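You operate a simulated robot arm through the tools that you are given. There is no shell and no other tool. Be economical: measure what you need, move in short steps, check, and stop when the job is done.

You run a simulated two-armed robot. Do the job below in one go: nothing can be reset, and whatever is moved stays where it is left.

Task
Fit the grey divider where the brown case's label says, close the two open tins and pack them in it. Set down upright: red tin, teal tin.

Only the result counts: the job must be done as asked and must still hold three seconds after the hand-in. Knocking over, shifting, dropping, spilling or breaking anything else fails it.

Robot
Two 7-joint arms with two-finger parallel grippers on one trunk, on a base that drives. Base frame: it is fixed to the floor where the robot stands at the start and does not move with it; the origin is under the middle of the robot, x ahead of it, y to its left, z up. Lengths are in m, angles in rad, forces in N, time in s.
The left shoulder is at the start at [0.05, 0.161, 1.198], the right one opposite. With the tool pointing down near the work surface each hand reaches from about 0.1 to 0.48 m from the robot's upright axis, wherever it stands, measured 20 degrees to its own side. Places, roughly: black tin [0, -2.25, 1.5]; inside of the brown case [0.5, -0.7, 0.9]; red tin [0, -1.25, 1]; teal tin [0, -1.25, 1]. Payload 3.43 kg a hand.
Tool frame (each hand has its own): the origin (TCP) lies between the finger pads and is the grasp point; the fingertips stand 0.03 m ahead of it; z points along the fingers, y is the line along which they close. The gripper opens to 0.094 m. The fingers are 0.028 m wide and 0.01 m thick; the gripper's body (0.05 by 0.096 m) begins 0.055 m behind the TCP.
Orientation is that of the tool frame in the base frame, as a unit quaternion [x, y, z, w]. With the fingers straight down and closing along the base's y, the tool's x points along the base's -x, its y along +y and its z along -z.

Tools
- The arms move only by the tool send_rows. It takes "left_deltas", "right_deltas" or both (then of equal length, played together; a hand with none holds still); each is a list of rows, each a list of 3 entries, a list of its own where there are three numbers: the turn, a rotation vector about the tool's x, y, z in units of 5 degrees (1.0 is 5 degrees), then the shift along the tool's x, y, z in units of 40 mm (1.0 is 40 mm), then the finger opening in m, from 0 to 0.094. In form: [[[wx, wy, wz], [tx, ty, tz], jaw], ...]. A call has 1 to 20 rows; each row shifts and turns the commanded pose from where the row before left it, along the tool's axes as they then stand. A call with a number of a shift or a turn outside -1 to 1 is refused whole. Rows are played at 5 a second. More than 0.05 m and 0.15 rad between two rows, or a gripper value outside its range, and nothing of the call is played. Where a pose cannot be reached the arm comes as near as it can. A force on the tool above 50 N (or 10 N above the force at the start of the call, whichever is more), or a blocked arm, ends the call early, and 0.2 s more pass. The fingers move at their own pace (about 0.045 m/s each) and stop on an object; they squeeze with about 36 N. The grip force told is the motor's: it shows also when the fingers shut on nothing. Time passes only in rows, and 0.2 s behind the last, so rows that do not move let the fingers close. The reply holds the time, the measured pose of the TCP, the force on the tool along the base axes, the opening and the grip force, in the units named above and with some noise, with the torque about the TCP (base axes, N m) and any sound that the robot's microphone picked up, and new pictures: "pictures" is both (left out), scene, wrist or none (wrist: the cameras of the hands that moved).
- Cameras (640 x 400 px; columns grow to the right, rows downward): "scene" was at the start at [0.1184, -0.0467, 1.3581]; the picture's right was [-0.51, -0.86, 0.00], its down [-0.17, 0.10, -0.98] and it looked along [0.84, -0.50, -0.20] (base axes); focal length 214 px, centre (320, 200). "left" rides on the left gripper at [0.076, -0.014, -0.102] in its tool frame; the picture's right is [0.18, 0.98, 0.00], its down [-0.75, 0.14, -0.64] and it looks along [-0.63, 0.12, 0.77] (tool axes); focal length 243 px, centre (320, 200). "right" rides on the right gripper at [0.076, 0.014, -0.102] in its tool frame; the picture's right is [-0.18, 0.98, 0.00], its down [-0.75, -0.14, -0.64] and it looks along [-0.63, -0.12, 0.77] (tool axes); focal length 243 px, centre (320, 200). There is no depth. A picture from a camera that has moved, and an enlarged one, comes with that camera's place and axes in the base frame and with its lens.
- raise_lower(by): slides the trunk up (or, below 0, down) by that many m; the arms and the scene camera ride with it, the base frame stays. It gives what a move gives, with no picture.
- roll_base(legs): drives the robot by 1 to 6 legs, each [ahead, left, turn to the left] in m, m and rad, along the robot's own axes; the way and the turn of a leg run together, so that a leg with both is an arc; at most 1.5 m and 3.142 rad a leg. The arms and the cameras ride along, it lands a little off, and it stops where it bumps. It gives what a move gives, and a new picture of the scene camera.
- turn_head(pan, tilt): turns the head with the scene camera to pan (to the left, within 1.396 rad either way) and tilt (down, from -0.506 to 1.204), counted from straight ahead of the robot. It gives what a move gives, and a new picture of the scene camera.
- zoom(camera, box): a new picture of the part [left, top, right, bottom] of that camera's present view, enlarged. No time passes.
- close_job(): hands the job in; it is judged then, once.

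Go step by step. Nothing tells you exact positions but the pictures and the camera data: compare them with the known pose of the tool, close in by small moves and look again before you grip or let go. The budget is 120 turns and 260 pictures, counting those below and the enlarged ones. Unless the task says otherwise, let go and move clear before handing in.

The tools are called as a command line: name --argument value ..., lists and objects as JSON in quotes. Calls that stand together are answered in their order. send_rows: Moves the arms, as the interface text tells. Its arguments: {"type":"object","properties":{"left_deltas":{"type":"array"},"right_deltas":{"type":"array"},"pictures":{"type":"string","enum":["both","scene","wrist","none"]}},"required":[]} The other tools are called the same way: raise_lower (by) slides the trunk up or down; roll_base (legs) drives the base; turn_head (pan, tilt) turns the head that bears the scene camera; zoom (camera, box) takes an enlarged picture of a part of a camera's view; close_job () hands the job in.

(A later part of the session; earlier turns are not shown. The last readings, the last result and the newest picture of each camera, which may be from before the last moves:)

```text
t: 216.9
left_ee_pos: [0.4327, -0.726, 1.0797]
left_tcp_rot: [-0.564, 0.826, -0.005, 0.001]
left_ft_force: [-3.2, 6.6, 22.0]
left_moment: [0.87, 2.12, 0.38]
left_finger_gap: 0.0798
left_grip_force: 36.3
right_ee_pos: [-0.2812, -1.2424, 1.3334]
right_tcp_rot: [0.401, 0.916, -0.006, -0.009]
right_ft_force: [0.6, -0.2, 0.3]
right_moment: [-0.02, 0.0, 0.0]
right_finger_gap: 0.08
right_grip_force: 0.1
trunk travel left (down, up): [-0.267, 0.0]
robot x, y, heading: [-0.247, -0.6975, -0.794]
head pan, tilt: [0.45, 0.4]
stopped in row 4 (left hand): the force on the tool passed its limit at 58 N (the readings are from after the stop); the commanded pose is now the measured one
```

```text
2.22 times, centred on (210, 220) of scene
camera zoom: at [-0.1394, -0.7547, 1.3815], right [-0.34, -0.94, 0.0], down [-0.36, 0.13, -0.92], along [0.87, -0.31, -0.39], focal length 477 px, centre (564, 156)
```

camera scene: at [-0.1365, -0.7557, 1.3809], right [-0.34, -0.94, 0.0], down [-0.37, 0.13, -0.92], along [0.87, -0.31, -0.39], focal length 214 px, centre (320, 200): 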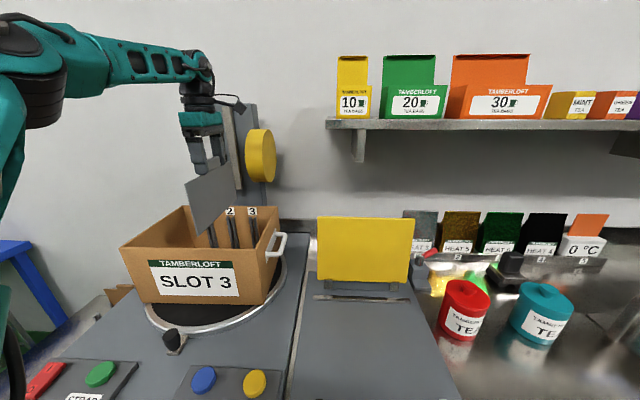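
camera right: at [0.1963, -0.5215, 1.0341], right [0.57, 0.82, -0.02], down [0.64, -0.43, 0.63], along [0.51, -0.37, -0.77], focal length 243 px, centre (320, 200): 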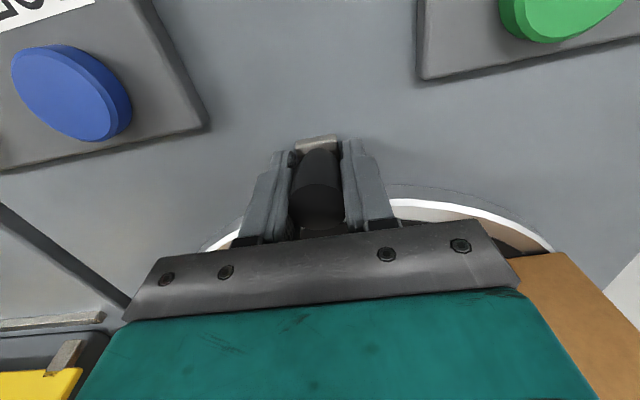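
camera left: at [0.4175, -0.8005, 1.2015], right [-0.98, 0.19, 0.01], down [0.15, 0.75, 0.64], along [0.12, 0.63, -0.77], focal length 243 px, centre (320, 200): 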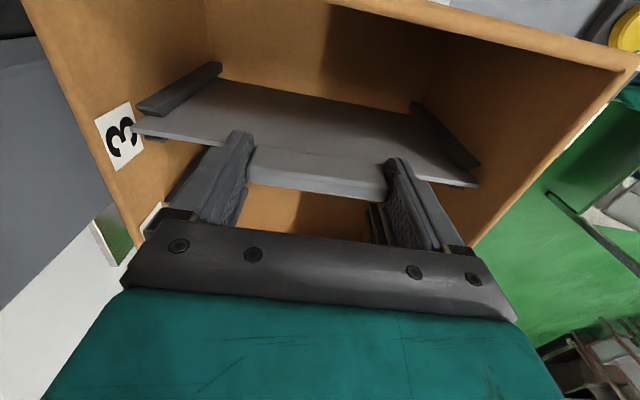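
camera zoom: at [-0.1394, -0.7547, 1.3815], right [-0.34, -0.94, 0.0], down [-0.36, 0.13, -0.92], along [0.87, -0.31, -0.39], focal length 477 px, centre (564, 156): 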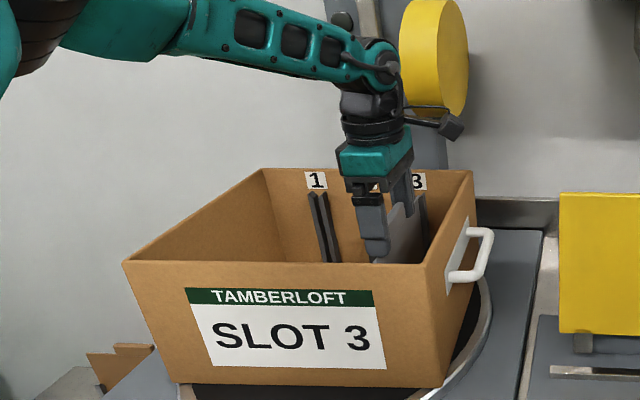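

It touches bottom at the front end, with the plate's top just below the rib tops. Releasing and lifting clear a little, to look.

send_rows --left_deltas '[[[0, 0, 0], [0, 0, -0.03], 0.094], [[0, 0, 0], [0, 0, 0], 0.094], [[0, 0, 0], [0, 0, 0], 0.094], [[0, 0, 0], [0, 0, -0.4], 0.094], [[0, 0, 0], [0, 0, -0.6], 0.094], [[0, 0, 0], [0, 0, -1], 0.094]]' --pictures "wrist"

zoom --camera "scene" --box '[150, 160, 290, 280]'

```text
t: 218.3
left_ee_pos: [0.4338, -0.7243, 1.1586]
left_tcp_rot: [-0.563, 0.826, -0.003, 0.0]
left_ft_force: [0.4, 0.0, -0.2]
left_moment: [-0.02, -0.06, 0.03]
left_finger_gap: 0.0942
left_grip_force: 0.0
right_ee_pos: [-0.2813, -1.2431, 1.3313]
right_tcp_rot: [0.401, 0.916, -0.006, -0.009]
right_ft_force: [0.5, 0.5, -0.3]
right_moment: [-0.02, -0.03, 0.01]
right_finger_gap: 0.0801
right_grip_force: 0.0
trunk travel left (down, up): [-0.267, 0.0]
robot x, y, heading: [-0.2507, -0.696, -0.794]
head pan, tilt: [0.45, 0.4]
camera left: at [0.4189, -0.8001, 1.2618], right [-0.98, 0.19, 0.0], down [0.14, 0.76, 0.64], along [0.12, 0.63, -0.77], focal length 243 px, centre (320, 200)
```

left: 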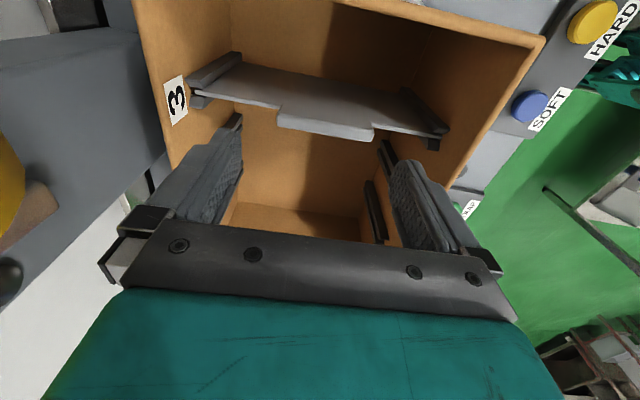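

```text
3.33 times, centred on (220, 220) of scene
camera zoom: at [-0.1376, -0.7556, 1.381], right [-0.34, -0.94, 0.0], down [-0.37, 0.13, -0.92], along [0.87, -0.31, -0.39], focal length 715 px, centre (653, 133)
```

zoom: 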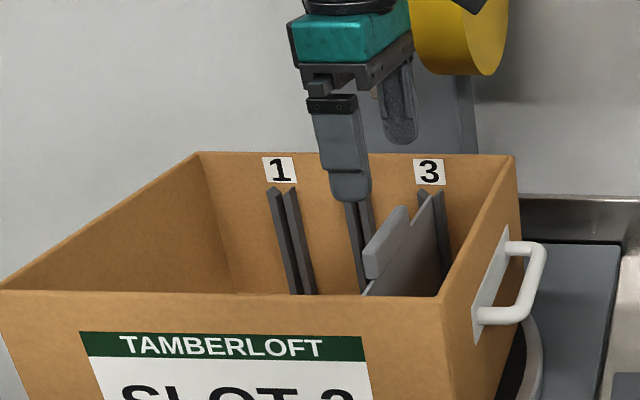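

The divider stands in slot 3 at both ends. Checking how level it sits.

zoom --camera "left" --box '[150, 30, 480, 180]'

```text
1.94 times, centred on (315, 105) of left
camera zoom: at [0.4189, -0.8001, 1.2618], right [-0.98, 0.19, 0.0], down [0.14, 0.76, 0.64], along [0.12, 0.63, -0.77], focal length 470 px, centre (330, 384)
```

zoom: 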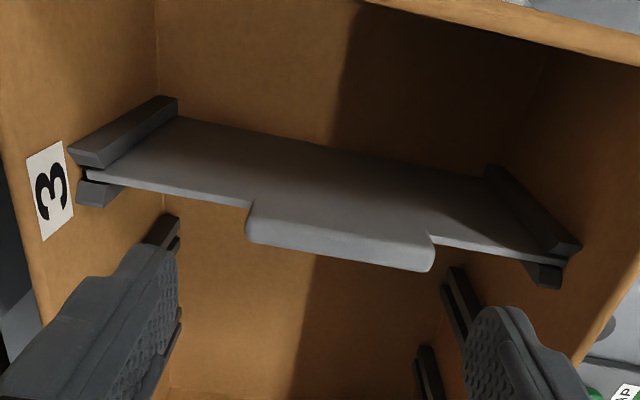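

The divider is well seated. Next the tins: I'll raise and retract the left hand, then drive right to the red tin, keeping this heading and hand yaw.

send_rows --left_deltas '[[[0, 0, 0], [0, 0, -1], 0.06], [[0, 0, 0], [0, 0, -1], 0.06], [[0, 0, 0], [0, 0, -0.8], 0.06], [[0, 0, 0], [0, 1, 0], 0.06], [[0, 0, 0], [0, 1, 0], 0.06], [[0, 0, 0], [0, 1, 0], 0.06], [[0, 0, 0], [0, 1, 0], 0.06]]' --pictures "none"

roll_base --legs '[[-0.037, -0.016, 0], [0.227, -0.534, 0]]'

zoom --camera "left" --box '[0, 0, 640, 400]'

```text
t: 219.9
left_ee_pos: [0.2833, -0.6675, 1.2681]
left_tcp_rot: [-0.563, 0.826, -0.005, -0.001]
left_ft_force: [0.4, 0.1, 0.4]
left_moment: [0.0, -0.02, -0.01]
left_finger_gap: 0.0599
left_grip_force: 0.1
right_ee_pos: [-0.2799, -1.2427, 1.333]
right_tcp_rot: [0.4, 0.916, -0.006, -0.011]
right_ft_force: [1.0, -0.3, -0.8]
right_moment: [-0.01, -0.02, 0.03]
right_finger_gap: 0.0798
right_grip_force: 0.1
trunk travel left (down, up): [-0.267, 0.0]
robot x, y, heading: [-0.2515, -0.6945, -0.793]
head pan, tilt: [0.45, 0.4]
```

```text
t: 225.6
left_ee_pos: [0.0163, -1.1903, 1.2677]
left_tcp_rot: [-0.563, 0.827, -0.004, 0.0]
left_ft_force: [-0.2, -0.1, 0.4]
left_moment: [0.04, 0.02, 0.01]
left_finger_gap: 0.0599
left_grip_force: 0.1
right_ee_pos: [-0.549, -1.7641, 1.3319]
right_tcp_rot: [0.402, 0.916, -0.007, -0.011]
right_ft_force: [0.0, 0.9, -0.1]
right_moment: [0.01, 0.0, 0.01]
right_finger_gap: 0.0797
right_grip_force: 0.1
trunk travel left (down, up): [-0.267, 0.0]
robot x, y, heading: [-0.5203, -1.2154, -0.797]
head pan, tilt: [0.45, 0.4]
camera scene: at [-0.4061, -1.2771, 1.381], right [-0.34, -0.94, 0.0], down [-0.37, 0.13, -0.92], along [0.87, -0.31, -0.39], focal length 214 px, centre (320, 200)
```

scene: 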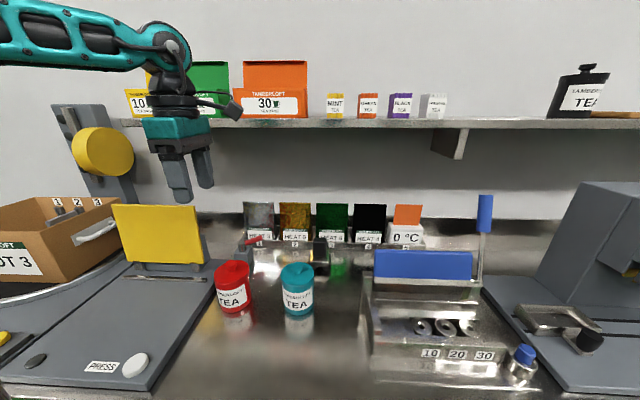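

```text
1.00 times, centred on (320, 200) of left (not enlarged: the box is as wide or as high as the picture)
camera zoom: at [0.0004, -1.2658, 1.3707], right [-0.98, 0.19, -0.01], down [0.14, 0.76, 0.64], along [0.12, 0.63, -0.77], focal length 243 px, centre (320, 200)
```

zoom: 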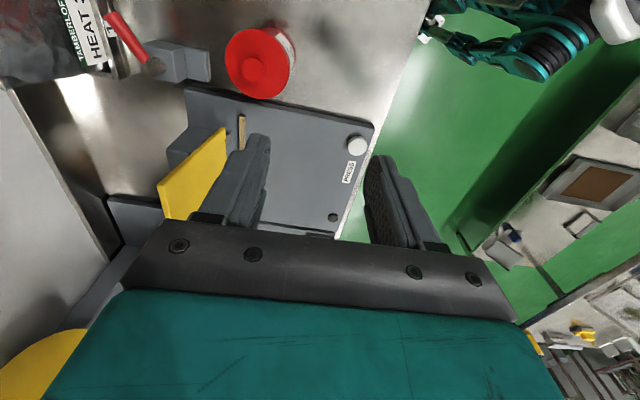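

raise_lower --by -0.1

send_rows --left_deltas '[[[0, 0, 0], [-0.37, -1, 0], 0.06], [[0, 0, 0], [0, -1, 0], 0.06], [[0, 0, 0], [0, 0, 1], 0.06], [[0, 0, 0], [0, 0, 1], 0.06], [[0, 0, 0], [0, 0, 0], 0.06]]' --pictures "none"

zoom --camera "left" --box '[200, 50, 440, 220]'

```text
t: 226.9
left_ee_pos: [0.0149, -1.19, 1.1687]
left_tcp_rot: [-0.563, 0.826, -0.005, 0.0]
left_ft_force: [-0.2, 0.1, -0.5]
left_moment: [-0.04, -0.01, 0.01]
left_finger_gap: 0.0597
left_grip_force: 0.0
right_ee_pos: [-0.549, -1.7635, 1.2321]
right_tcp_rot: [0.401, 0.916, -0.007, -0.01]
right_ft_force: [0.7, 0.3, 0.4]
right_moment: [0.0, 0.01, 0.02]
right_finger_gap: 0.0798
right_grip_force: 0.1
trunk travel left (down, up): [-0.167, 0.1]
robot x, y, heading: [-0.5175, -1.2154, -0.79]
head pan, tilt: [0.45, 0.4]
```

```text
t: 228.1
left_ee_pos: [0.0957, -1.2064, 1.0888]
left_tcp_rot: [-0.563, 0.826, -0.004, 0.0]
left_ft_force: [0.7, -0.1, 0.4]
left_moment: [-0.01, 0.0, 0.01]
left_finger_gap: 0.0597
left_grip_force: 0.1
right_ee_pos: [-0.5497, -1.7643, 1.2322]
right_tcp_rot: [0.401, 0.916, -0.007, -0.011]
right_ft_force: [0.5, 0.3, -0.6]
right_moment: [-0.01, 0.01, 0.0]
right_finger_gap: 0.0802
right_grip_force: 0.1
trunk travel left (down, up): [-0.167, 0.1]
robot x, y, heading: [-0.5151, -1.2147, -0.796]
head pan, tilt: [0.45, 0.4]
```

```text
2.35 times, centred on (320, 135) of left
camera zoom: at [0.081, -1.2822, 1.193], right [-0.98, 0.19, -0.01], down [0.14, 0.76, 0.64], along [0.12, 0.62, -0.77], focal length 571 px, centre (320, 353)
```

zoom: 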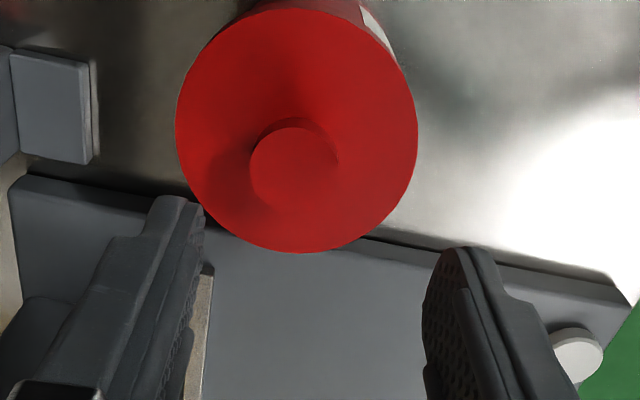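

send_rows --left_deltas '[[[0, 0, 0], [0.165, -0.22, 0.6], 0.06], [[0, 0, 0], [0, 0, 0.6], 0.06], [[0, 0, 0], [0, 0, 0.55], 0.06], [[0, 0, 0], [0, 0, 0], 0.06]]' --pictures "none"

zoom --camera "left" --box '[200, 80, 440, 240]'

```text
t: 229.1
left_ee_pos: [0.1025, -1.2162, 1.0186]
left_tcp_rot: [-0.563, 0.827, -0.004, -0.001]
left_ft_force: [-0.3, 0.0, -0.7]
left_moment: [0.02, 0.0, -0.03]
left_finger_gap: 0.0601
left_grip_force: 0.1
right_ee_pos: [-0.5504, -1.7649, 1.2309]
right_tcp_rot: [0.401, 0.916, -0.007, -0.01]
right_ft_force: [0.0, 0.7, 0.7]
right_moment: [0.01, -0.01, 0.02]
right_finger_gap: 0.0798
right_grip_force: 0.1
trunk travel left (down, up): [-0.167, 0.1]
robot x, y, heading: [-0.5152, -1.2155, -0.797]
head pan, tilt: [0.45, 0.4]
```

```text
2.50 times, centred on (320, 160) of left
camera zoom: at [0.0871, -1.2915, 1.1215], right [-0.98, 0.19, -0.01], down [0.14, 0.76, 0.64], along [0.12, 0.63, -0.77], focal length 606 px, centre (320, 300)
```

zoom: 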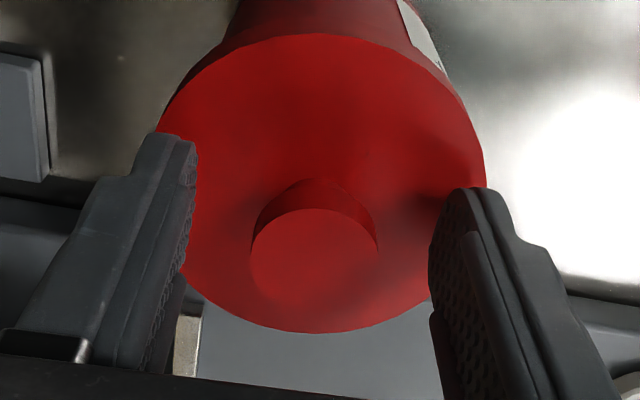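

Knob centred. Gripping and lifting 2 cm to see whether the tin comes along.

send_rows --left_deltas '[[[0, 0, 0], [0, 0, 0], 0.0], [[0, 0, 0], [0, 0, 0], 0.0], [[0, 0, 0], [0, 0, 0], 0.0], [[0, 0, 0], [0, 0, -0.1], 0.0], [[0, 0, 0], [0, 0, -0.2], 0.0], [[0, 0, 0], [0, 0, -0.2], 0.0], [[0, 0, 0], [0, 0, 0], 0.0]]' --pictures "both"

zoom --camera "scene" --box '[190, 160, 330, 280]'

```text
t: 230.7
left_ee_pos: [0.103, -1.2164, 1.0384]
left_tcp_rot: [-0.563, 0.827, -0.005, 0.0]
left_ft_force: [0.1, 0.5, -1.6]
left_moment: [-0.03, -0.01, 0.03]
left_finger_gap: 0.0277
left_grip_force: 35.8
right_ee_pos: [-0.5495, -1.7646, 1.2315]
right_tcp_rot: [0.402, 0.916, -0.007, -0.01]
right_ft_force: [0.4, -0.9, 1.5]
right_moment: [-0.03, 0.02, 0.0]
right_finger_gap: 0.08
right_grip_force: 0.1
trunk travel left (down, up): [-0.167, 0.1]
robot x, y, heading: [-0.5186, -1.2185, -0.792]
head pan, tilt: [0.45, 0.4]
camera scene: at [-0.4058, -1.2769, 1.281], right [-0.34, -0.94, 0.0], down [-0.37, 0.13, -0.92], along [0.87, -0.31, -0.39], focal length 214 px, centre (320, 200)
camera left: at [0.0867, -1.2913, 1.1417], right [-0.98, 0.19, -0.01], down [0.14, 0.76, 0.64], along [0.12, 0.63, -0.77], focal length 243 px, centre (320, 200)
```

scene: 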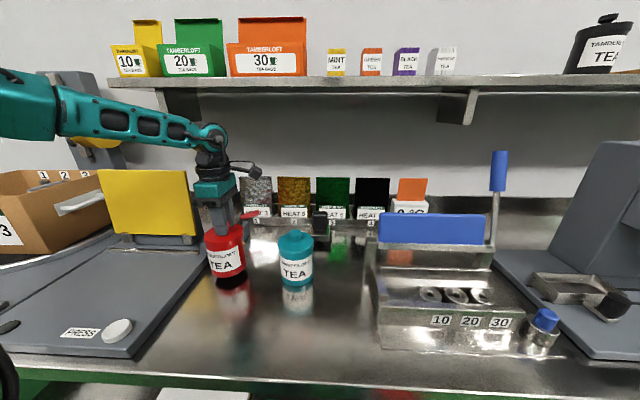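
left: 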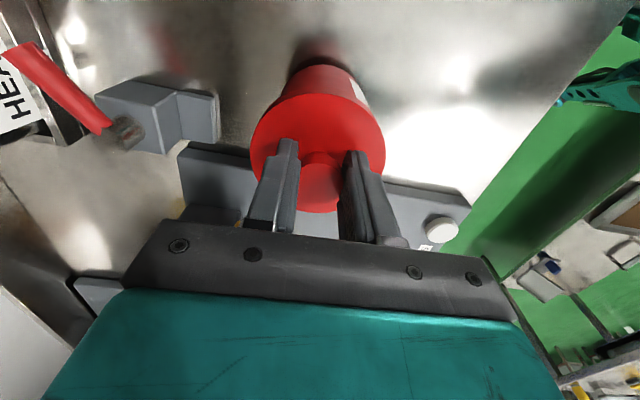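

```text
3.33 times, centred on (260, 220) of scene
camera zoom: at [-0.4058, -1.2769, 1.281], right [-0.34, -0.94, 0.0], down [-0.37, 0.13, -0.92], along [0.87, -0.31, -0.39], focal length 715 px, centre (520, 133)
```

zoom: 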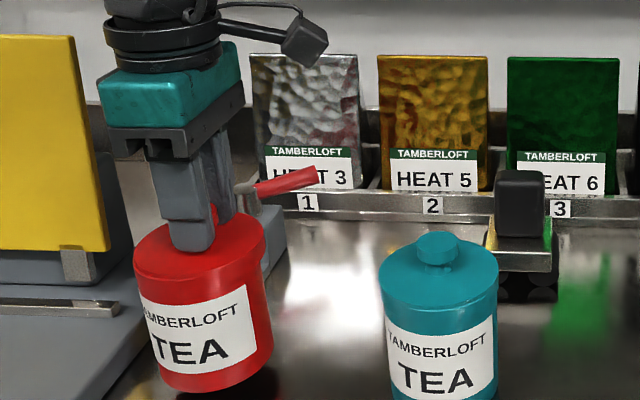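

The tin comes up with its snapped lid. Lifting it high and carrying it to the case.

send_rows --left_deltas '[[[0, 0, 0], [0, 0, -0.7], 0.0], [[0, 0, 0], [0, 0, -0.7], 0.0], [[0, 0, 0], [0, 0, -0.7], 0.0], [[0, 0, 0], [0, 0, -0.7], 0.0]]' --pictures "none"

raise_lower --by 0.1

send_rows --left_deltas '[[[0, 0, 0], [0, 0.7, -0.3], 0.0], [[0, 0, 0], [0, 0.7, 0], 0.0], [[0, 0, 0], [0, 0.7, 0], 0.0], [[0, 0, 0], [0, 0.7, 0], 0.0], [[0, 0, 0], [0, 0.7, 0], 0.0]]' --pictures "none"

roll_base --legs '[[-0.267, 0.629, 0], [0.043, 0.018, 0]]'

```text
t: 231.7
left_ee_pos: [0.0993, -1.2154, 1.1503]
left_tcp_rot: [-0.562, 0.827, -0.004, -0.001]
left_ft_force: [-0.4, 0.1, -0.9]
left_moment: [-0.03, -0.04, 0.02]
left_finger_gap: 0.0278
left_grip_force: 35.6
right_ee_pos: [-0.5503, -1.7647, 1.2311]
right_tcp_rot: [0.401, 0.916, -0.006, -0.01]
right_ft_force: [0.0, -0.7, 0.6]
right_moment: [0.01, 0.01, -0.01]
right_finger_gap: 0.0799
right_grip_force: 0.1
trunk travel left (down, up): [-0.167, 0.1]
robot x, y, heading: [-0.5209, -1.219, -0.796]
head pan, tilt: [0.45, 0.4]
```

```text
t: 233.1
left_ee_pos: [0.1001, -1.2142, 1.2501]
left_tcp_rot: [-0.563, 0.827, -0.004, -0.001]
left_ft_force: [0.4, 0.2, -1.3]
left_moment: [-0.04, 0.01, -0.03]
left_finger_gap: 0.0278
left_grip_force: 36.2
right_ee_pos: [-0.5496, -1.7647, 1.331]
right_tcp_rot: [0.401, 0.916, -0.007, -0.011]
right_ft_force: [-0.1, 0.9, 1.1]
right_moment: [-0.01, -0.02, 0.01]
right_finger_gap: 0.0802
right_grip_force: 0.0
trunk travel left (down, up): [-0.267, 0.0]
robot x, y, heading: [-0.519, -1.2186, -0.798]
head pan, tilt: [0.45, 0.4]
```

```text
t: 234.3
left_ee_pos: [-0.032, -1.1619, 1.2619]
left_tcp_rot: [-0.563, 0.827, -0.004, 0.0]
left_ft_force: [0.1, 0.4, -1.1]
left_moment: [0.02, 0.02, 0.04]
left_finger_gap: 0.0279
left_grip_force: 36.0
right_ee_pos: [-0.549, -1.7641, 1.3324]
right_tcp_rot: [0.401, 0.916, -0.007, -0.01]
right_ft_force: [0.5, -0.3, -0.4]
right_moment: [-0.06, -0.02, -0.01]
right_finger_gap: 0.08
right_grip_force: 0.1
trunk travel left (down, up): [-0.267, 0.0]
robot x, y, heading: [-0.5151, -1.2181, -0.793]
head pan, tilt: [0.45, 0.4]
```

```text
t: 240.9
left_ee_pos: [0.2715, -0.5623, 1.2618]
left_tcp_rot: [-0.559, 0.829, -0.004, 0.0]
left_ft_force: [-1.2, 1.0, -1.5]
left_moment: [-0.05, 0.0, 0.01]
left_finger_gap: 0.0278
left_grip_force: 36.2
right_ee_pos: [-0.2515, -1.159, 1.3314]
right_tcp_rot: [0.405, 0.914, -0.006, -0.011]
right_ft_force: [0.2, 0.1, 0.8]
right_moment: [0.0, -0.03, -0.02]
right_finger_gap: 0.0801
right_grip_force: 0.0
trunk travel left (down, up): [-0.267, 0.0]
robot x, y, heading: [-0.2133, -0.611, -0.81]
head pan, tilt: [0.45, 0.4]
stopped in leg 2: the robot was blocked; the commanded pose is now the measured one
camera scene: at [-0.104, -0.6729, 1.3812], right [-0.35, -0.94, 0.0], down [-0.36, 0.14, -0.92], along [0.86, -0.32, -0.39], focal length 214 px, centre (320, 200)
```

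scene: 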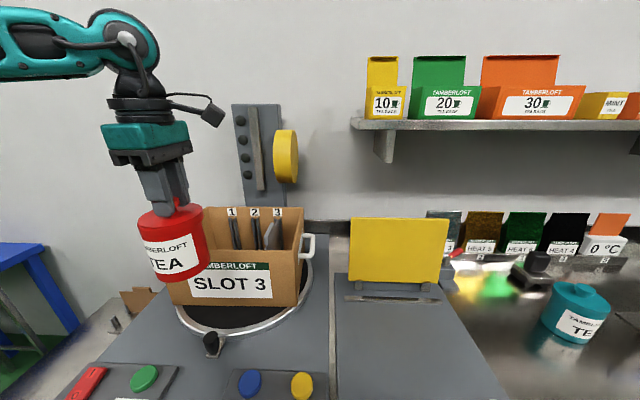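

send_rows --left_deltas '[[[0, 0, 0], [-0.5, -0.95, 0], 0.0], [[0, 0, 0], [-0.5, -0.95, 0], 0.0], [[0, 0, 0], [-0.5, -0.95, 0], 0.0], [[0, 0, 0], [-0.48, -0.95, 0], 0.0], [[0, 0, 0], [0, -0.95, 0], 0.0], [[0, 0, 0], [0, 0, 0], 0.0]]' --pictures "wrist"

zoom --camera "scene" --box '[130, 110, 330, 290]'

```text
t: 242.3
left_ee_pos: [0.4798, -0.5624, 1.2639]
left_tcp_rot: [-0.559, 0.829, -0.004, 0.0]
left_ft_force: [-0.1, 0.0, -0.9]
left_moment: [0.0, 0.01, -0.04]
left_finger_gap: 0.028
left_grip_force: 36.3
right_ee_pos: [-0.2515, -1.1591, 1.3313]
right_tcp_rot: [0.406, 0.914, -0.007, -0.011]
right_ft_force: [-0.5, 0.5, 0.6]
right_moment: [0.0, 0.01, 0.0]
right_finger_gap: 0.0801
right_grip_force: 0.1
trunk travel left (down, up): [-0.267, 0.0]
robot x, y, heading: [-0.2161, -0.6137, -0.804]
head pan, tilt: [0.45, 0.4]
camera left: at [0.4647, -0.6372, 1.3665], right [-0.98, 0.2, -0.01], down [0.15, 0.76, 0.64], along [0.13, 0.62, -0.77], focal length 243 px, centre (320, 200)
```

left: 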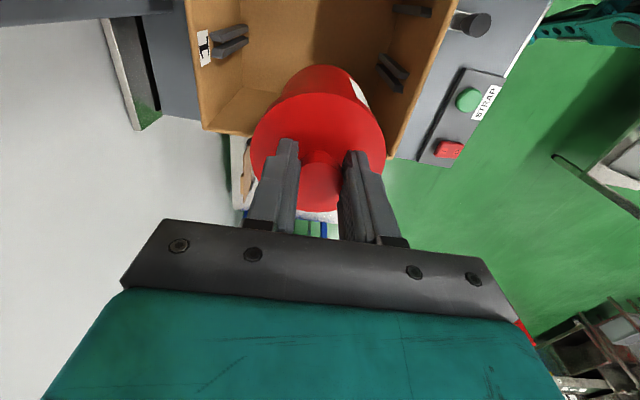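

```text
2.22 times, centred on (230, 200) of scene
camera zoom: at [-0.1031, -0.6726, 1.3811], right [-0.35, -0.94, 0.0], down [-0.36, 0.13, -0.92], along [0.86, -0.32, -0.39], focal length 477 px, centre (520, 200)
```

zoom: 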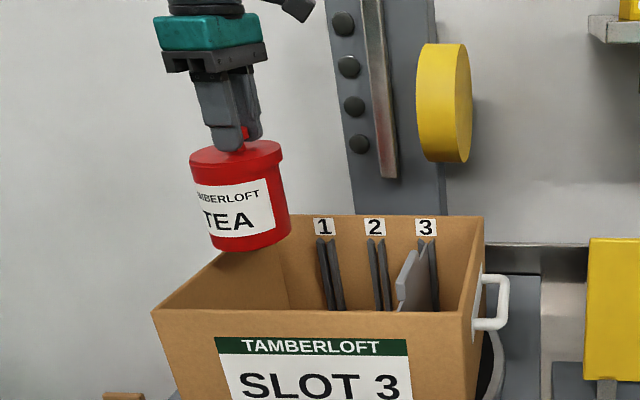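

Over the left compartment. Centring 12 mm further back between the ribs, then lowering.

send_rows --left_deltas '[[[0, 0, 0], [0, -0.32, 0], 0.0], [[0, 0, 0], [0, 0, 0.5], 0.0], [[0, 0, 0], [0, 0, 0.5], 0.0], [[0, 0, 0], [0, 0, 0.5], 0.0], [[0, 0, 0], [0, 0, 0.5], 0.0], [[0, 0, 0], [0, 0, 0], 0.0]]' --pictures "wrist"

zoom --camera "scene" --box '[130, 110, 330, 290]'

```text
t: 243.7
left_ee_pos: [0.4925, -0.5654, 1.1819]
left_tcp_rot: [-0.559, 0.829, -0.004, 0.0]
left_ft_force: [0.5, -0.5, -0.6]
left_moment: [-0.02, -0.03, -0.03]
left_finger_gap: 0.0279
left_grip_force: 36.2
right_ee_pos: [-0.2509, -1.1597, 1.3307]
right_tcp_rot: [0.406, 0.914, -0.006, -0.011]
right_ft_force: [0.2, 0.0, 0.1]
right_moment: [0.02, 0.01, -0.03]
right_finger_gap: 0.0799
right_grip_force: 0.1
trunk travel left (down, up): [-0.267, 0.0]
robot x, y, heading: [-0.2143, -0.6152, -0.808]
head pan, tilt: [0.45, 0.4]
camera left: at [0.4765, -0.6418, 1.2848], right [-0.98, 0.2, 0.0], down [0.15, 0.76, 0.64], along [0.13, 0.62, -0.77], focal length 243 px, centre (320, 200)
```

left: 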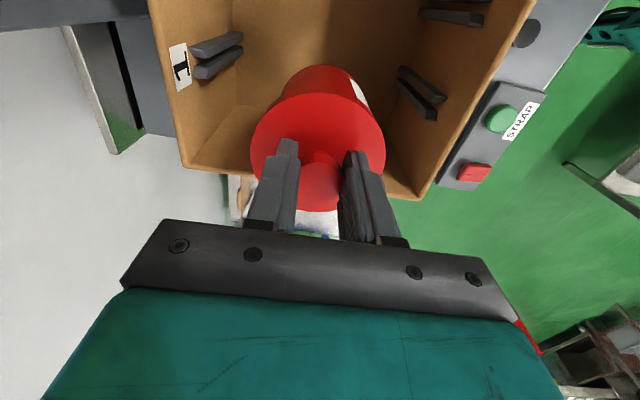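

```text
2.22 times, centred on (230, 200) of scene
camera zoom: at [-0.1028, -0.6735, 1.381], right [-0.35, -0.94, 0.0], down [-0.36, 0.14, -0.92], along [0.86, -0.32, -0.39], focal length 477 px, centre (520, 200)
```

zoom: 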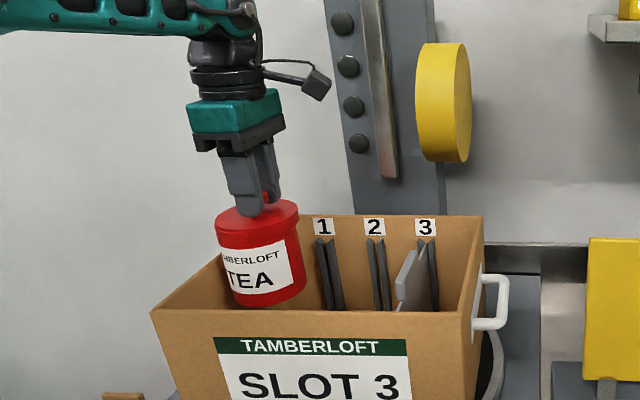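

send_rows --left_deltas '[[[0, 0, 0], [0, 0, 0.5], 0.0], [[0, 0, 0], [0, 0, 0.5], 0.0], [[0, 0, 0], [0, 0, 0.5], 0.0], [[0, 0, 0], [0, 0, 0.5], 0.0], [[0, 0, 0], [0, 0, 0.2], 0.0], [[0, 0, 0], [0, 0, 0.15], 0.0], [[0, 0, 0], [0, 0, 0.15], 0.0], [[0, 0, 0], [0, 0, 0.15], 0.0], [[0, 0, 0], [0, 0, 0.15], 0.0]]' --pictures "wrist"

zoom --camera "scene" --box '[130, 110, 330, 290]'

```text
t: 245.7
left_ee_pos: [0.4918, -0.5678, 1.0708]
left_tcp_rot: [-0.559, 0.829, -0.004, 0.0]
left_ft_force: [0.1, 0.9, -1.5]
left_moment: [-0.03, 0.02, 0.01]
left_finger_gap: 0.0277
left_grip_force: 36.0
right_ee_pos: [-0.2512, -1.1596, 1.3312]
right_tcp_rot: [0.406, 0.914, -0.006, -0.011]
right_ft_force: [0.5, -0.2, 0.6]
right_moment: [-0.02, 0.01, -0.01]
right_finger_gap: 0.0802
right_grip_force: 0.1
trunk travel left (down, up): [-0.267, 0.0]
robot x, y, heading: [-0.2179, -0.6133, -0.806]
head pan, tilt: [0.45, 0.4]
camera left: at [0.4764, -0.6426, 1.1728], right [-0.98, 0.2, 0.0], down [0.15, 0.76, 0.64], along [0.13, 0.62, -0.77], focal length 243 px, centre (320, 200)
```

left: 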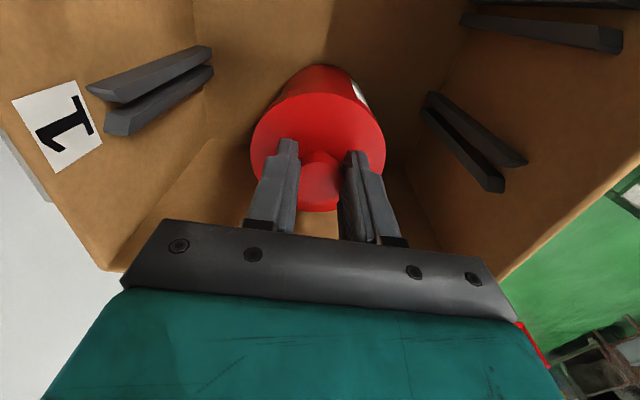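

```text
2.22 times, centred on (230, 200) of scene
camera zoom: at [-0.1025, -0.6735, 1.381], right [-0.35, -0.94, 0.0], down [-0.36, 0.14, -0.92], along [0.86, -0.32, -0.39], focal length 477 px, centre (520, 200)
```

zoom: 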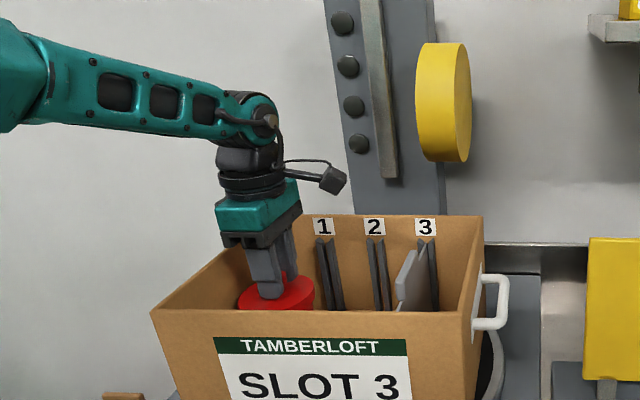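

send_rows --left_deltas '[[[0, 0, 0], [0, 0, 0.1], 0.0], [[0, 0, 0], [0, 0, 0.1], 0.0], [[0, 0, 0], [0, 0, 0.1], 0.0], [[0, 0, 0], [0, 0, 0.1], 0.0], [[0, 0, 0], [0, 0, 0.1], 0.0], [[0, 0, 0], [0, 0, 0.1], 0.0], [[0, 0, 0], [0, 0, 0.1], 0.0], [[0, 0, 0], [0, 0, 0.1], 0.0]]' --pictures "none"

```text
t: 246.9
left_ee_pos: [0.4934, -0.5698, 1.0603]
left_tcp_rot: [-0.559, 0.829, -0.011, 0.004]
left_ft_force: [-6.0, 3.7, 23.1]
left_moment: [0.49, 0.89, -0.03]
left_finger_gap: 0.0287
left_grip_force: 35.6
right_ee_pos: [-0.2526, -1.1593, 1.3313]
right_tcp_rot: [0.407, 0.914, -0.005, -0.011]
right_ft_force: [0.8, 0.9, 0.3]
right_moment: [-0.01, 0.02, 0.01]
right_finger_gap: 0.08
right_grip_force: 0.1
trunk travel left (down, up): [-0.267, 0.0]
robot x, y, heading: [-0.2158, -0.6175, -0.802]
head pan, tilt: [0.45, 0.4]
stopped in row 6 (left hand): the force on the tool passed its limit at 56 N (the readings are from after the stop); the commanded pose is now the measured one
```

The red tin stands on the floor of the case. Releasing and lifting clear, then checking the divider's seating.

send_rows --left_deltas '[[[0, 0, 0], [0, 0, -0.05], 0.05], [[0, 0, 0], [0, 0, 0], 0.05], [[0, 0, 0], [0, 0, -0.5], 0.05], [[0, 0, 0], [0, 0, -1], 0.05], [[0, 0, 0], [0, 0, -1], 0.05], [[0, 0, 0], [0, 0, -1], 0.05], [[0, 0, 0], [1, 0, 0], 0.0], [[0, 0, 0], [1, 0, 0], 0.0], [[0, 0, 0], [1, 0, 0], 0.0], [[0, 0, 0], [0.5, 0, 0], 0.0]]' --pictures "wrist"

zoom --camera "scene" --box '[150, 160, 310, 290]'

```text
t: 249.1
left_ee_pos: [0.4404, -0.6982, 1.1993]
left_tcp_rot: [-0.559, 0.829, -0.009, 0.002]
left_ft_force: [0.2, 0.1, 0.2]
left_moment: [0.0, 0.01, -0.03]
left_finger_gap: 0.0001
left_grip_force: 33.5
right_ee_pos: [-0.2516, -1.1594, 1.3297]
right_tcp_rot: [0.406, 0.914, -0.007, -0.012]
right_ft_force: [-0.2, -0.6, 0.7]
right_moment: [0.03, -0.03, 0.02]
right_finger_gap: 0.0802
right_grip_force: 0.1
trunk travel left (down, up): [-0.267, 0.0]
robot x, y, heading: [-0.2149, -0.6129, -0.806]
head pan, tilt: [0.45, 0.4]
camera left: at [0.4237, -0.7726, 1.3027], right [-0.98, 0.2, -0.02], down [0.14, 0.76, 0.63], along [0.14, 0.62, -0.77], focal length 243 px, centre (320, 200)
```

left: 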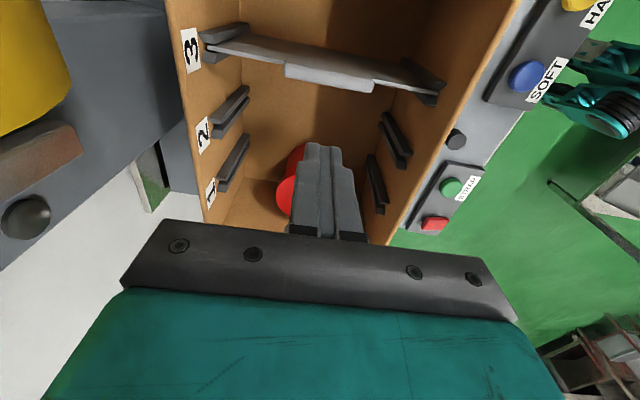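

```text
3.08 times, centred on (230, 225) of scene
camera zoom: at [-0.1028, -0.6734, 1.381], right [-0.35, -0.94, 0.0], down [-0.36, 0.14, -0.92], along [0.86, -0.32, -0.39], focal length 660 px, centre (597, 123)
```

zoom: 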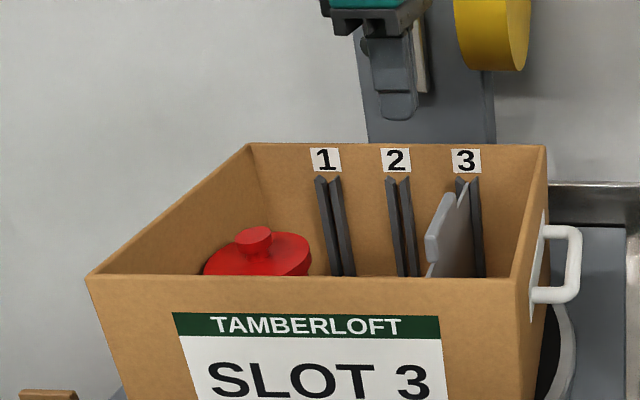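

Red tin is upright in place. Now I'll press gently on the divider's handle with closed fingers to make sure it is fully down.

send_rows --left_deltas '[[[0, 0, 0], [0.66, -0.08, 0], 0.0], [[0, 0, 0], [0, 0, 0.8], 0.0], [[0, 0, 0], [0, 0, 0.8], 0.0], [[0, 0, 0], [0, 0, 0.3], 0.0], [[0, 0, 0], [0, 0, 0.15], 0.0], [[0, 0, 0], [0, 0, 0.15], 0.0], [[0, 0, 0], [0, 0, 0.15], 0.0], [[0, 0, 0], [0, 0, 0.15], 0.0], [[0, 0, 0], [0, 0, 0.15], 0.0], [[0, 0, 0], [0, 0, 0.15], 0.0]]' --pictures "wrist"

zoom --camera "scene" --box '[150, 160, 310, 290]'

```text
t: 251.1
left_ee_pos: [0.438, -0.7259, 1.1093]
left_tcp_rot: [-0.56, 0.828, -0.023, 0.006]
left_ft_force: [-3.0, 5.1, 23.2]
left_moment: [0.3, 0.12, 0.23]
left_finger_gap: 0.0
left_grip_force: 33.3
right_ee_pos: [-0.2518, -1.1585, 1.3307]
right_tcp_rot: [0.405, 0.914, -0.007, -0.011]
right_ft_force: [0.2, -0.3, -0.9]
right_moment: [0.0, 0.0, -0.01]
right_finger_gap: 0.08
right_grip_force: 0.0
trunk travel left (down, up): [-0.267, 0.0]
robot x, y, heading: [-0.2146, -0.6115, -0.803]
head pan, tilt: [0.45, 0.4]
stopped in row 9 (left hand): the force on the tool passed its limit at 53 N (the readings are from after the stop); the commanded pose is now the measured one
camera left: at [0.4194, -0.7987, 1.2129], right [-0.98, 0.19, -0.04], down [0.13, 0.77, 0.62], along [0.15, 0.61, -0.78], focal length 243 px, centre (320, 200)
```

left: 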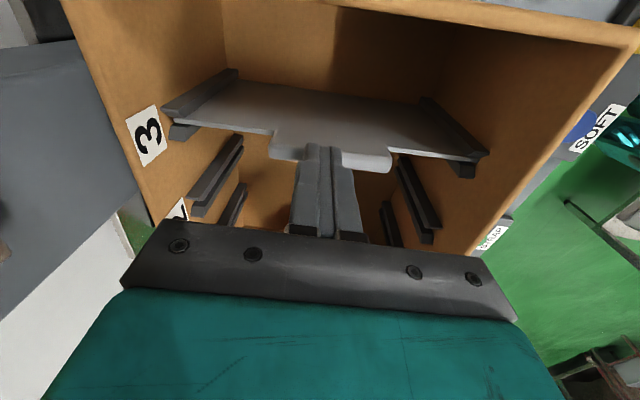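

```text
3.08 times, centred on (230, 225) of scene
camera zoom: at [-0.1046, -0.6722, 1.3812], right [-0.35, -0.94, 0.0], down [-0.36, 0.13, -0.92], along [0.86, -0.32, -0.39], focal length 660 px, centre (597, 123)
```

zoom: 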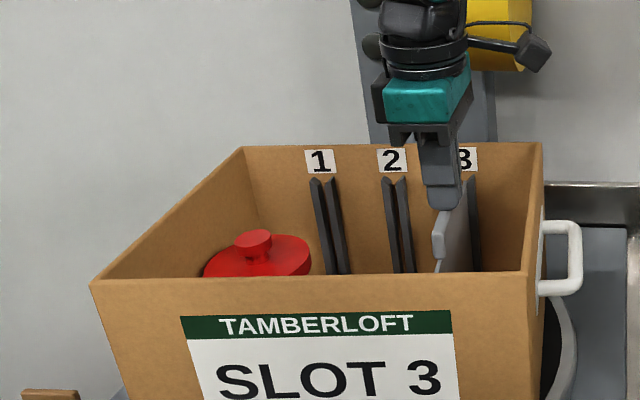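

The divider is firmly down and does not move under 50 N. Lifting off, levelling the hand and going for the teal tin.

send_rows --left_deltas '[[[0, 0, 0], [0, 0, -0.8], 0.0], [[-0.51, -0.18, 0], [0, 0, -1], 0.0], [[0, 0, 0], [0, 0, -1], 0.0], [[0, 0, 0], [0, 0, -1], 0.06], [[0, 0, 0], [0, 1, -0.2], 0.06], [[0, 0, 0], [0, 1, 0], 0.06], [[0, 0, 0], [0, 1, 0], 0.06], [[0, 0, 0], [0, 1, 0], 0.06], [[0, 0, 0], [0, 1, 0], 0.06]]' --pictures "none"

roll_base --legs '[[-0.051, -0.0215, 0], [0.334, -0.787, 0]]'

raise_lower --by -0.1

zoom --camera "left" --box '[0, 0, 640, 400]'

```text
t: 253.1
left_ee_pos: [0.2495, -0.6483, 1.2637]
left_tcp_rot: [-0.559, 0.829, 0.005, -0.001]
left_ft_force: [-0.8, 0.4, -0.2]
left_moment: [-0.03, -0.04, 0.01]
left_finger_gap: 0.0604
left_grip_force: 0.0
right_ee_pos: [-0.2496, -1.1589, 1.3313]
right_tcp_rot: [0.405, 0.914, -0.007, -0.01]
right_ft_force: [0.0, -0.2, 0.2]
right_moment: [-0.03, -0.02, -0.02]
right_finger_gap: 0.0798
right_grip_force: 0.1
trunk travel left (down, up): [-0.267, 0.0]
robot x, y, heading: [-0.2182, -0.6162, -0.809]
head pan, tilt: [0.45, 0.4]
```

```text
t: 260.8
left_ee_pos: [-0.1306, -1.4094, 1.2644]
left_tcp_rot: [-0.553, 0.833, 0.004, -0.001]
left_ft_force: [0.1, -0.2, -0.1]
left_moment: [-0.02, -0.01, 0.06]
left_finger_gap: 0.0602
left_grip_force: 0.1
right_ee_pos: [-0.6388, -1.9125, 1.3306]
right_tcp_rot: [0.412, 0.911, -0.006, -0.012]
right_ft_force: [-0.1, -0.9, 0.0]
right_moment: [-0.01, -0.01, -0.01]
right_finger_gap: 0.0802
right_grip_force: 0.0
trunk travel left (down, up): [-0.267, 0.0]
robot x, y, heading: [-0.5969, -1.3634, -0.818]
head pan, tilt: [0.45, 0.4]
camera scene: at [-0.4836, -1.429, 1.381], right [-0.36, -0.93, 0.0], down [-0.36, 0.14, -0.92], along [0.86, -0.33, -0.39], focal length 214 px, centre (320, 200)
```

scene: 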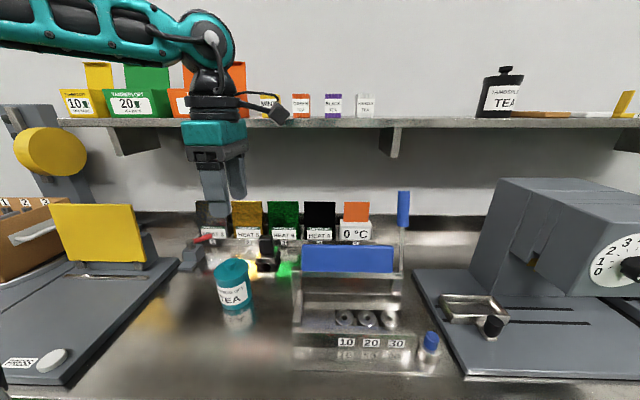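

```text
t: 262.1
left_ee_pos: [-0.1308, -1.4094, 1.1639]
left_tcp_rot: [-0.553, 0.833, 0.004, -0.001]
left_ft_force: [-0.3, -1.7, 0.3]
left_moment: [0.01, 0.01, -0.02]
left_finger_gap: 0.0604
left_grip_force: 0.1
right_ee_pos: [-0.6378, -1.9126, 1.2319]
right_tcp_rot: [0.412, 0.911, -0.006, -0.012]
right_ft_force: [-0.2, -0.8, 0.8]
right_moment: [-0.01, 0.01, 0.01]
right_finger_gap: 0.0802
right_grip_force: 0.1
trunk travel left (down, up): [-0.167, 0.1]
robot x, y, heading: [-0.5947, -1.3656, -0.822]
head pan, tilt: [0.45, 0.4]
```

```text
1.00 times, centred on (320, 200) of left (not enlarged: the box is as wide or as high as the picture)
camera zoom: at [-0.1459, -1.4862, 1.2666], right [-0.98, 0.21, 0.01], down [0.17, 0.74, 0.65], along [0.13, 0.63, -0.76], focal length 243 px, centre (320, 200)
```

zoom: 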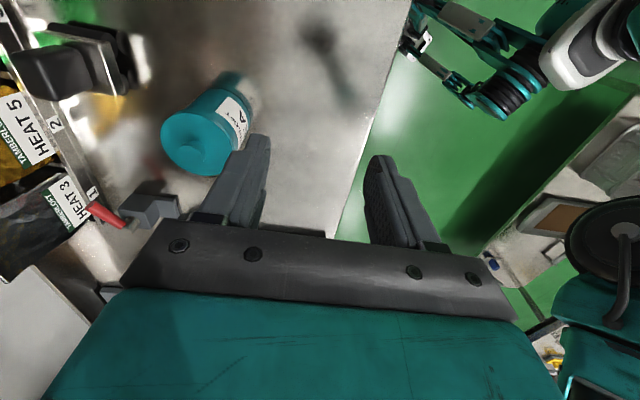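

send_rows --left_deltas '[[[0, 0, 0], [-0.6, -0.85, 0], 0.06], [[0, 0, 0], [-0.6, -0.85, 0], 0.06], [[0, 0, 0], [-0.6, -0.85, 0], 0.06], [[0, 0, 0], [-0.48, -0.75, 0], 0.06], [[0, 0, 0], [0, 0, 1], 0.06], [[0, 0, 0], [0, 0, 0.8], 0.06], [[0, 0, 0], [0, 0, 0], 0.06]]' --pictures "none"

zoom --camera "left" --box '[200, 50, 440, 220]'

```text
t: 263.7
left_ee_pos: [0.024, -1.3767, 1.0911]
left_tcp_rot: [-0.553, 0.833, 0.005, 0.0]
left_ft_force: [0.6, 0.9, 0.2]
left_moment: [-0.01, -0.02, 0.0]
left_finger_gap: 0.06
left_grip_force: 0.1
right_ee_pos: [-0.6389, -1.9138, 1.2316]
right_tcp_rot: [0.412, 0.911, -0.006, -0.012]
right_ft_force: [-1.0, -0.5, -0.8]
right_moment: [-0.03, 0.04, 0.01]
right_finger_gap: 0.0799
right_grip_force: 0.2
trunk travel left (down, up): [-0.167, 0.1]
robot x, y, heading: [-0.5966, -1.3646, -0.818]
head pan, tilt: [0.45, 0.4]
```

```text
2.35 times, centred on (320, 135) of left
camera zoom: at [0.0093, -1.4526, 1.194], right [-0.98, 0.21, 0.01], down [0.17, 0.74, 0.65], along [0.13, 0.63, -0.76], focal length 571 px, centre (320, 353)
```

zoom: 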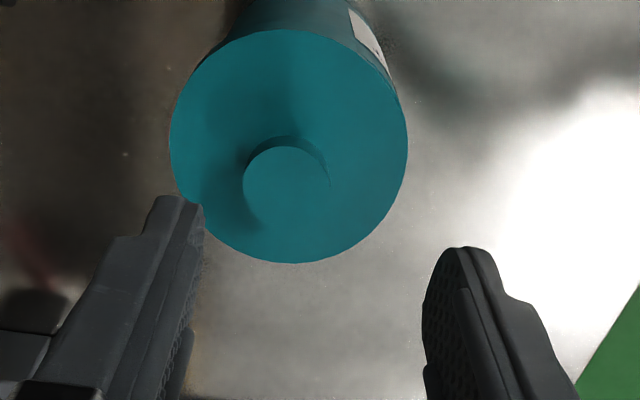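

send_rows --left_deltas '[[[0, 0, 0], [-0.185, -0.28, 0.6], 0.06], [[0, 0, 0], [0, 0, 0.6], 0.06], [[0, 0, 0], [0, 0, 0.6], 0.06], [[0, 0, 0], [0, 0, 0], 0.06]]' --pictures "none"

zoom --camera "left" --box '[200, 80, 440, 240]'

```text
t: 264.7
left_ee_pos: [0.0374, -1.3729, 1.0176]
left_tcp_rot: [-0.553, 0.833, 0.004, -0.001]
left_ft_force: [0.2, -0.1, -0.1]
left_moment: [-0.01, -0.01, -0.02]
left_finger_gap: 0.0596
left_grip_force: 0.0
right_ee_pos: [-0.6397, -1.9134, 1.2307]
right_tcp_rot: [0.412, 0.911, -0.006, -0.011]
right_ft_force: [0.2, -1.1, 0.4]
right_moment: [0.04, 0.0, 0.01]
right_finger_gap: 0.0801
right_grip_force: 0.0
trunk travel left (down, up): [-0.167, 0.1]
robot x, y, heading: [-0.5978, -1.3671, -0.819]
head pan, tilt: [0.45, 0.4]
```

```text
2.50 times, centred on (320, 160) of left
camera zoom: at [0.0221, -1.4498, 1.1204], right [-0.98, 0.21, 0.01], down [0.17, 0.74, 0.65], along [0.13, 0.63, -0.76], focal length 606 px, centre (320, 300)
```

zoom: 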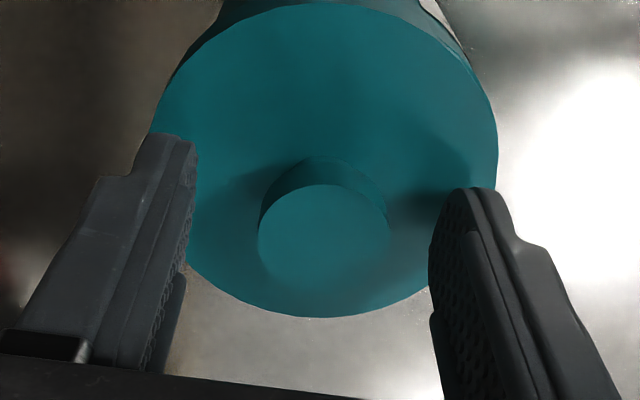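

send_rows --left_deltas '[[[0, 0, 0], [0.1, 0.03, 0], 0.06], [[0, 0, 0], [0, 0, 0], 0.0], [[0, 0, 0], [0, 0, 0], 0.0], [[0, 0, 0], [0, 0, 0], 0.0], [[0, 0, 0], [0, 0, -0.2], 0.0], [[0, 0, 0], [0, 0, -0.5], 0.0], [[0, 0, 0], [0, 0, -0.7], 0.0], [[0, 0, 0], [0, 0, -0.7], 0.0], [[0, 0, 0], [0, 0, -0.7], 0.0], [[0, 0, 0], [0, 0, -0.5], 0.0]]' --pictures "both"

```text
t: 266.9
left_ee_pos: [0.0363, -1.3762, 1.1524]
left_tcp_rot: [-0.553, 0.833, 0.005, -0.001]
left_ft_force: [-0.2, 0.1, -1.1]
left_moment: [0.01, 0.02, -0.02]
left_finger_gap: 0.0279
left_grip_force: 35.7
right_ee_pos: [-0.6378, -1.9138, 1.2319]
right_tcp_rot: [0.412, 0.911, -0.006, -0.011]
right_ft_force: [-0.2, -0.9, 0.1]
right_moment: [0.02, 0.0, 0.01]
right_finger_gap: 0.0798
right_grip_force: 0.1
trunk travel left (down, up): [-0.167, 0.1]
robot x, y, heading: [-0.5975, -1.3646, -0.823]
head pan, tilt: [0.45, 0.4]
camera scene: at [-0.4836, -1.429, 1.281], right [-0.36, -0.93, 0.0], down [-0.36, 0.14, -0.92], along [0.86, -0.33, -0.39], focal length 214 px, centre (320, 200)
camera left: at [0.0217, -1.4534, 1.2546], right [-0.98, 0.21, 0.01], down [0.17, 0.74, 0.65], along [0.13, 0.63, -0.76], focal length 243 px, centre (320, 200)
```

scene: 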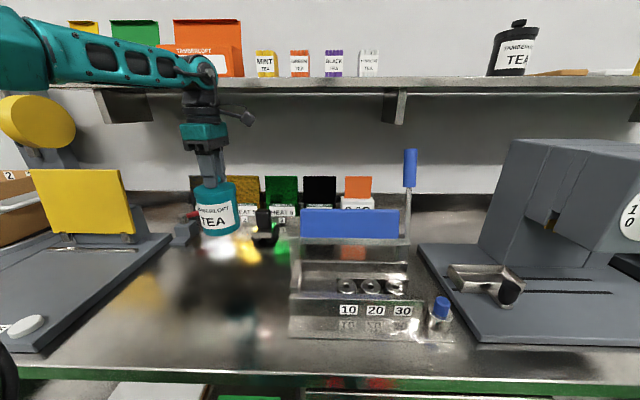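
left: 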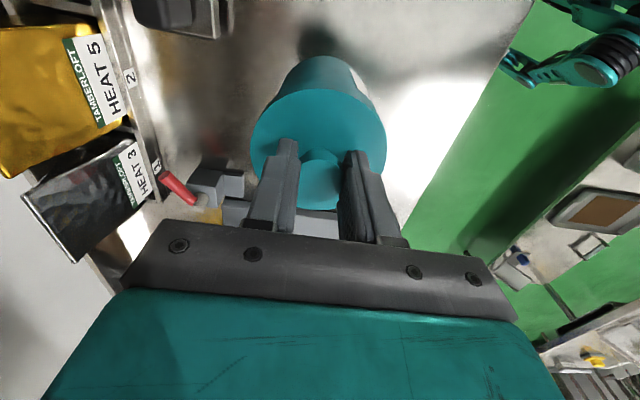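

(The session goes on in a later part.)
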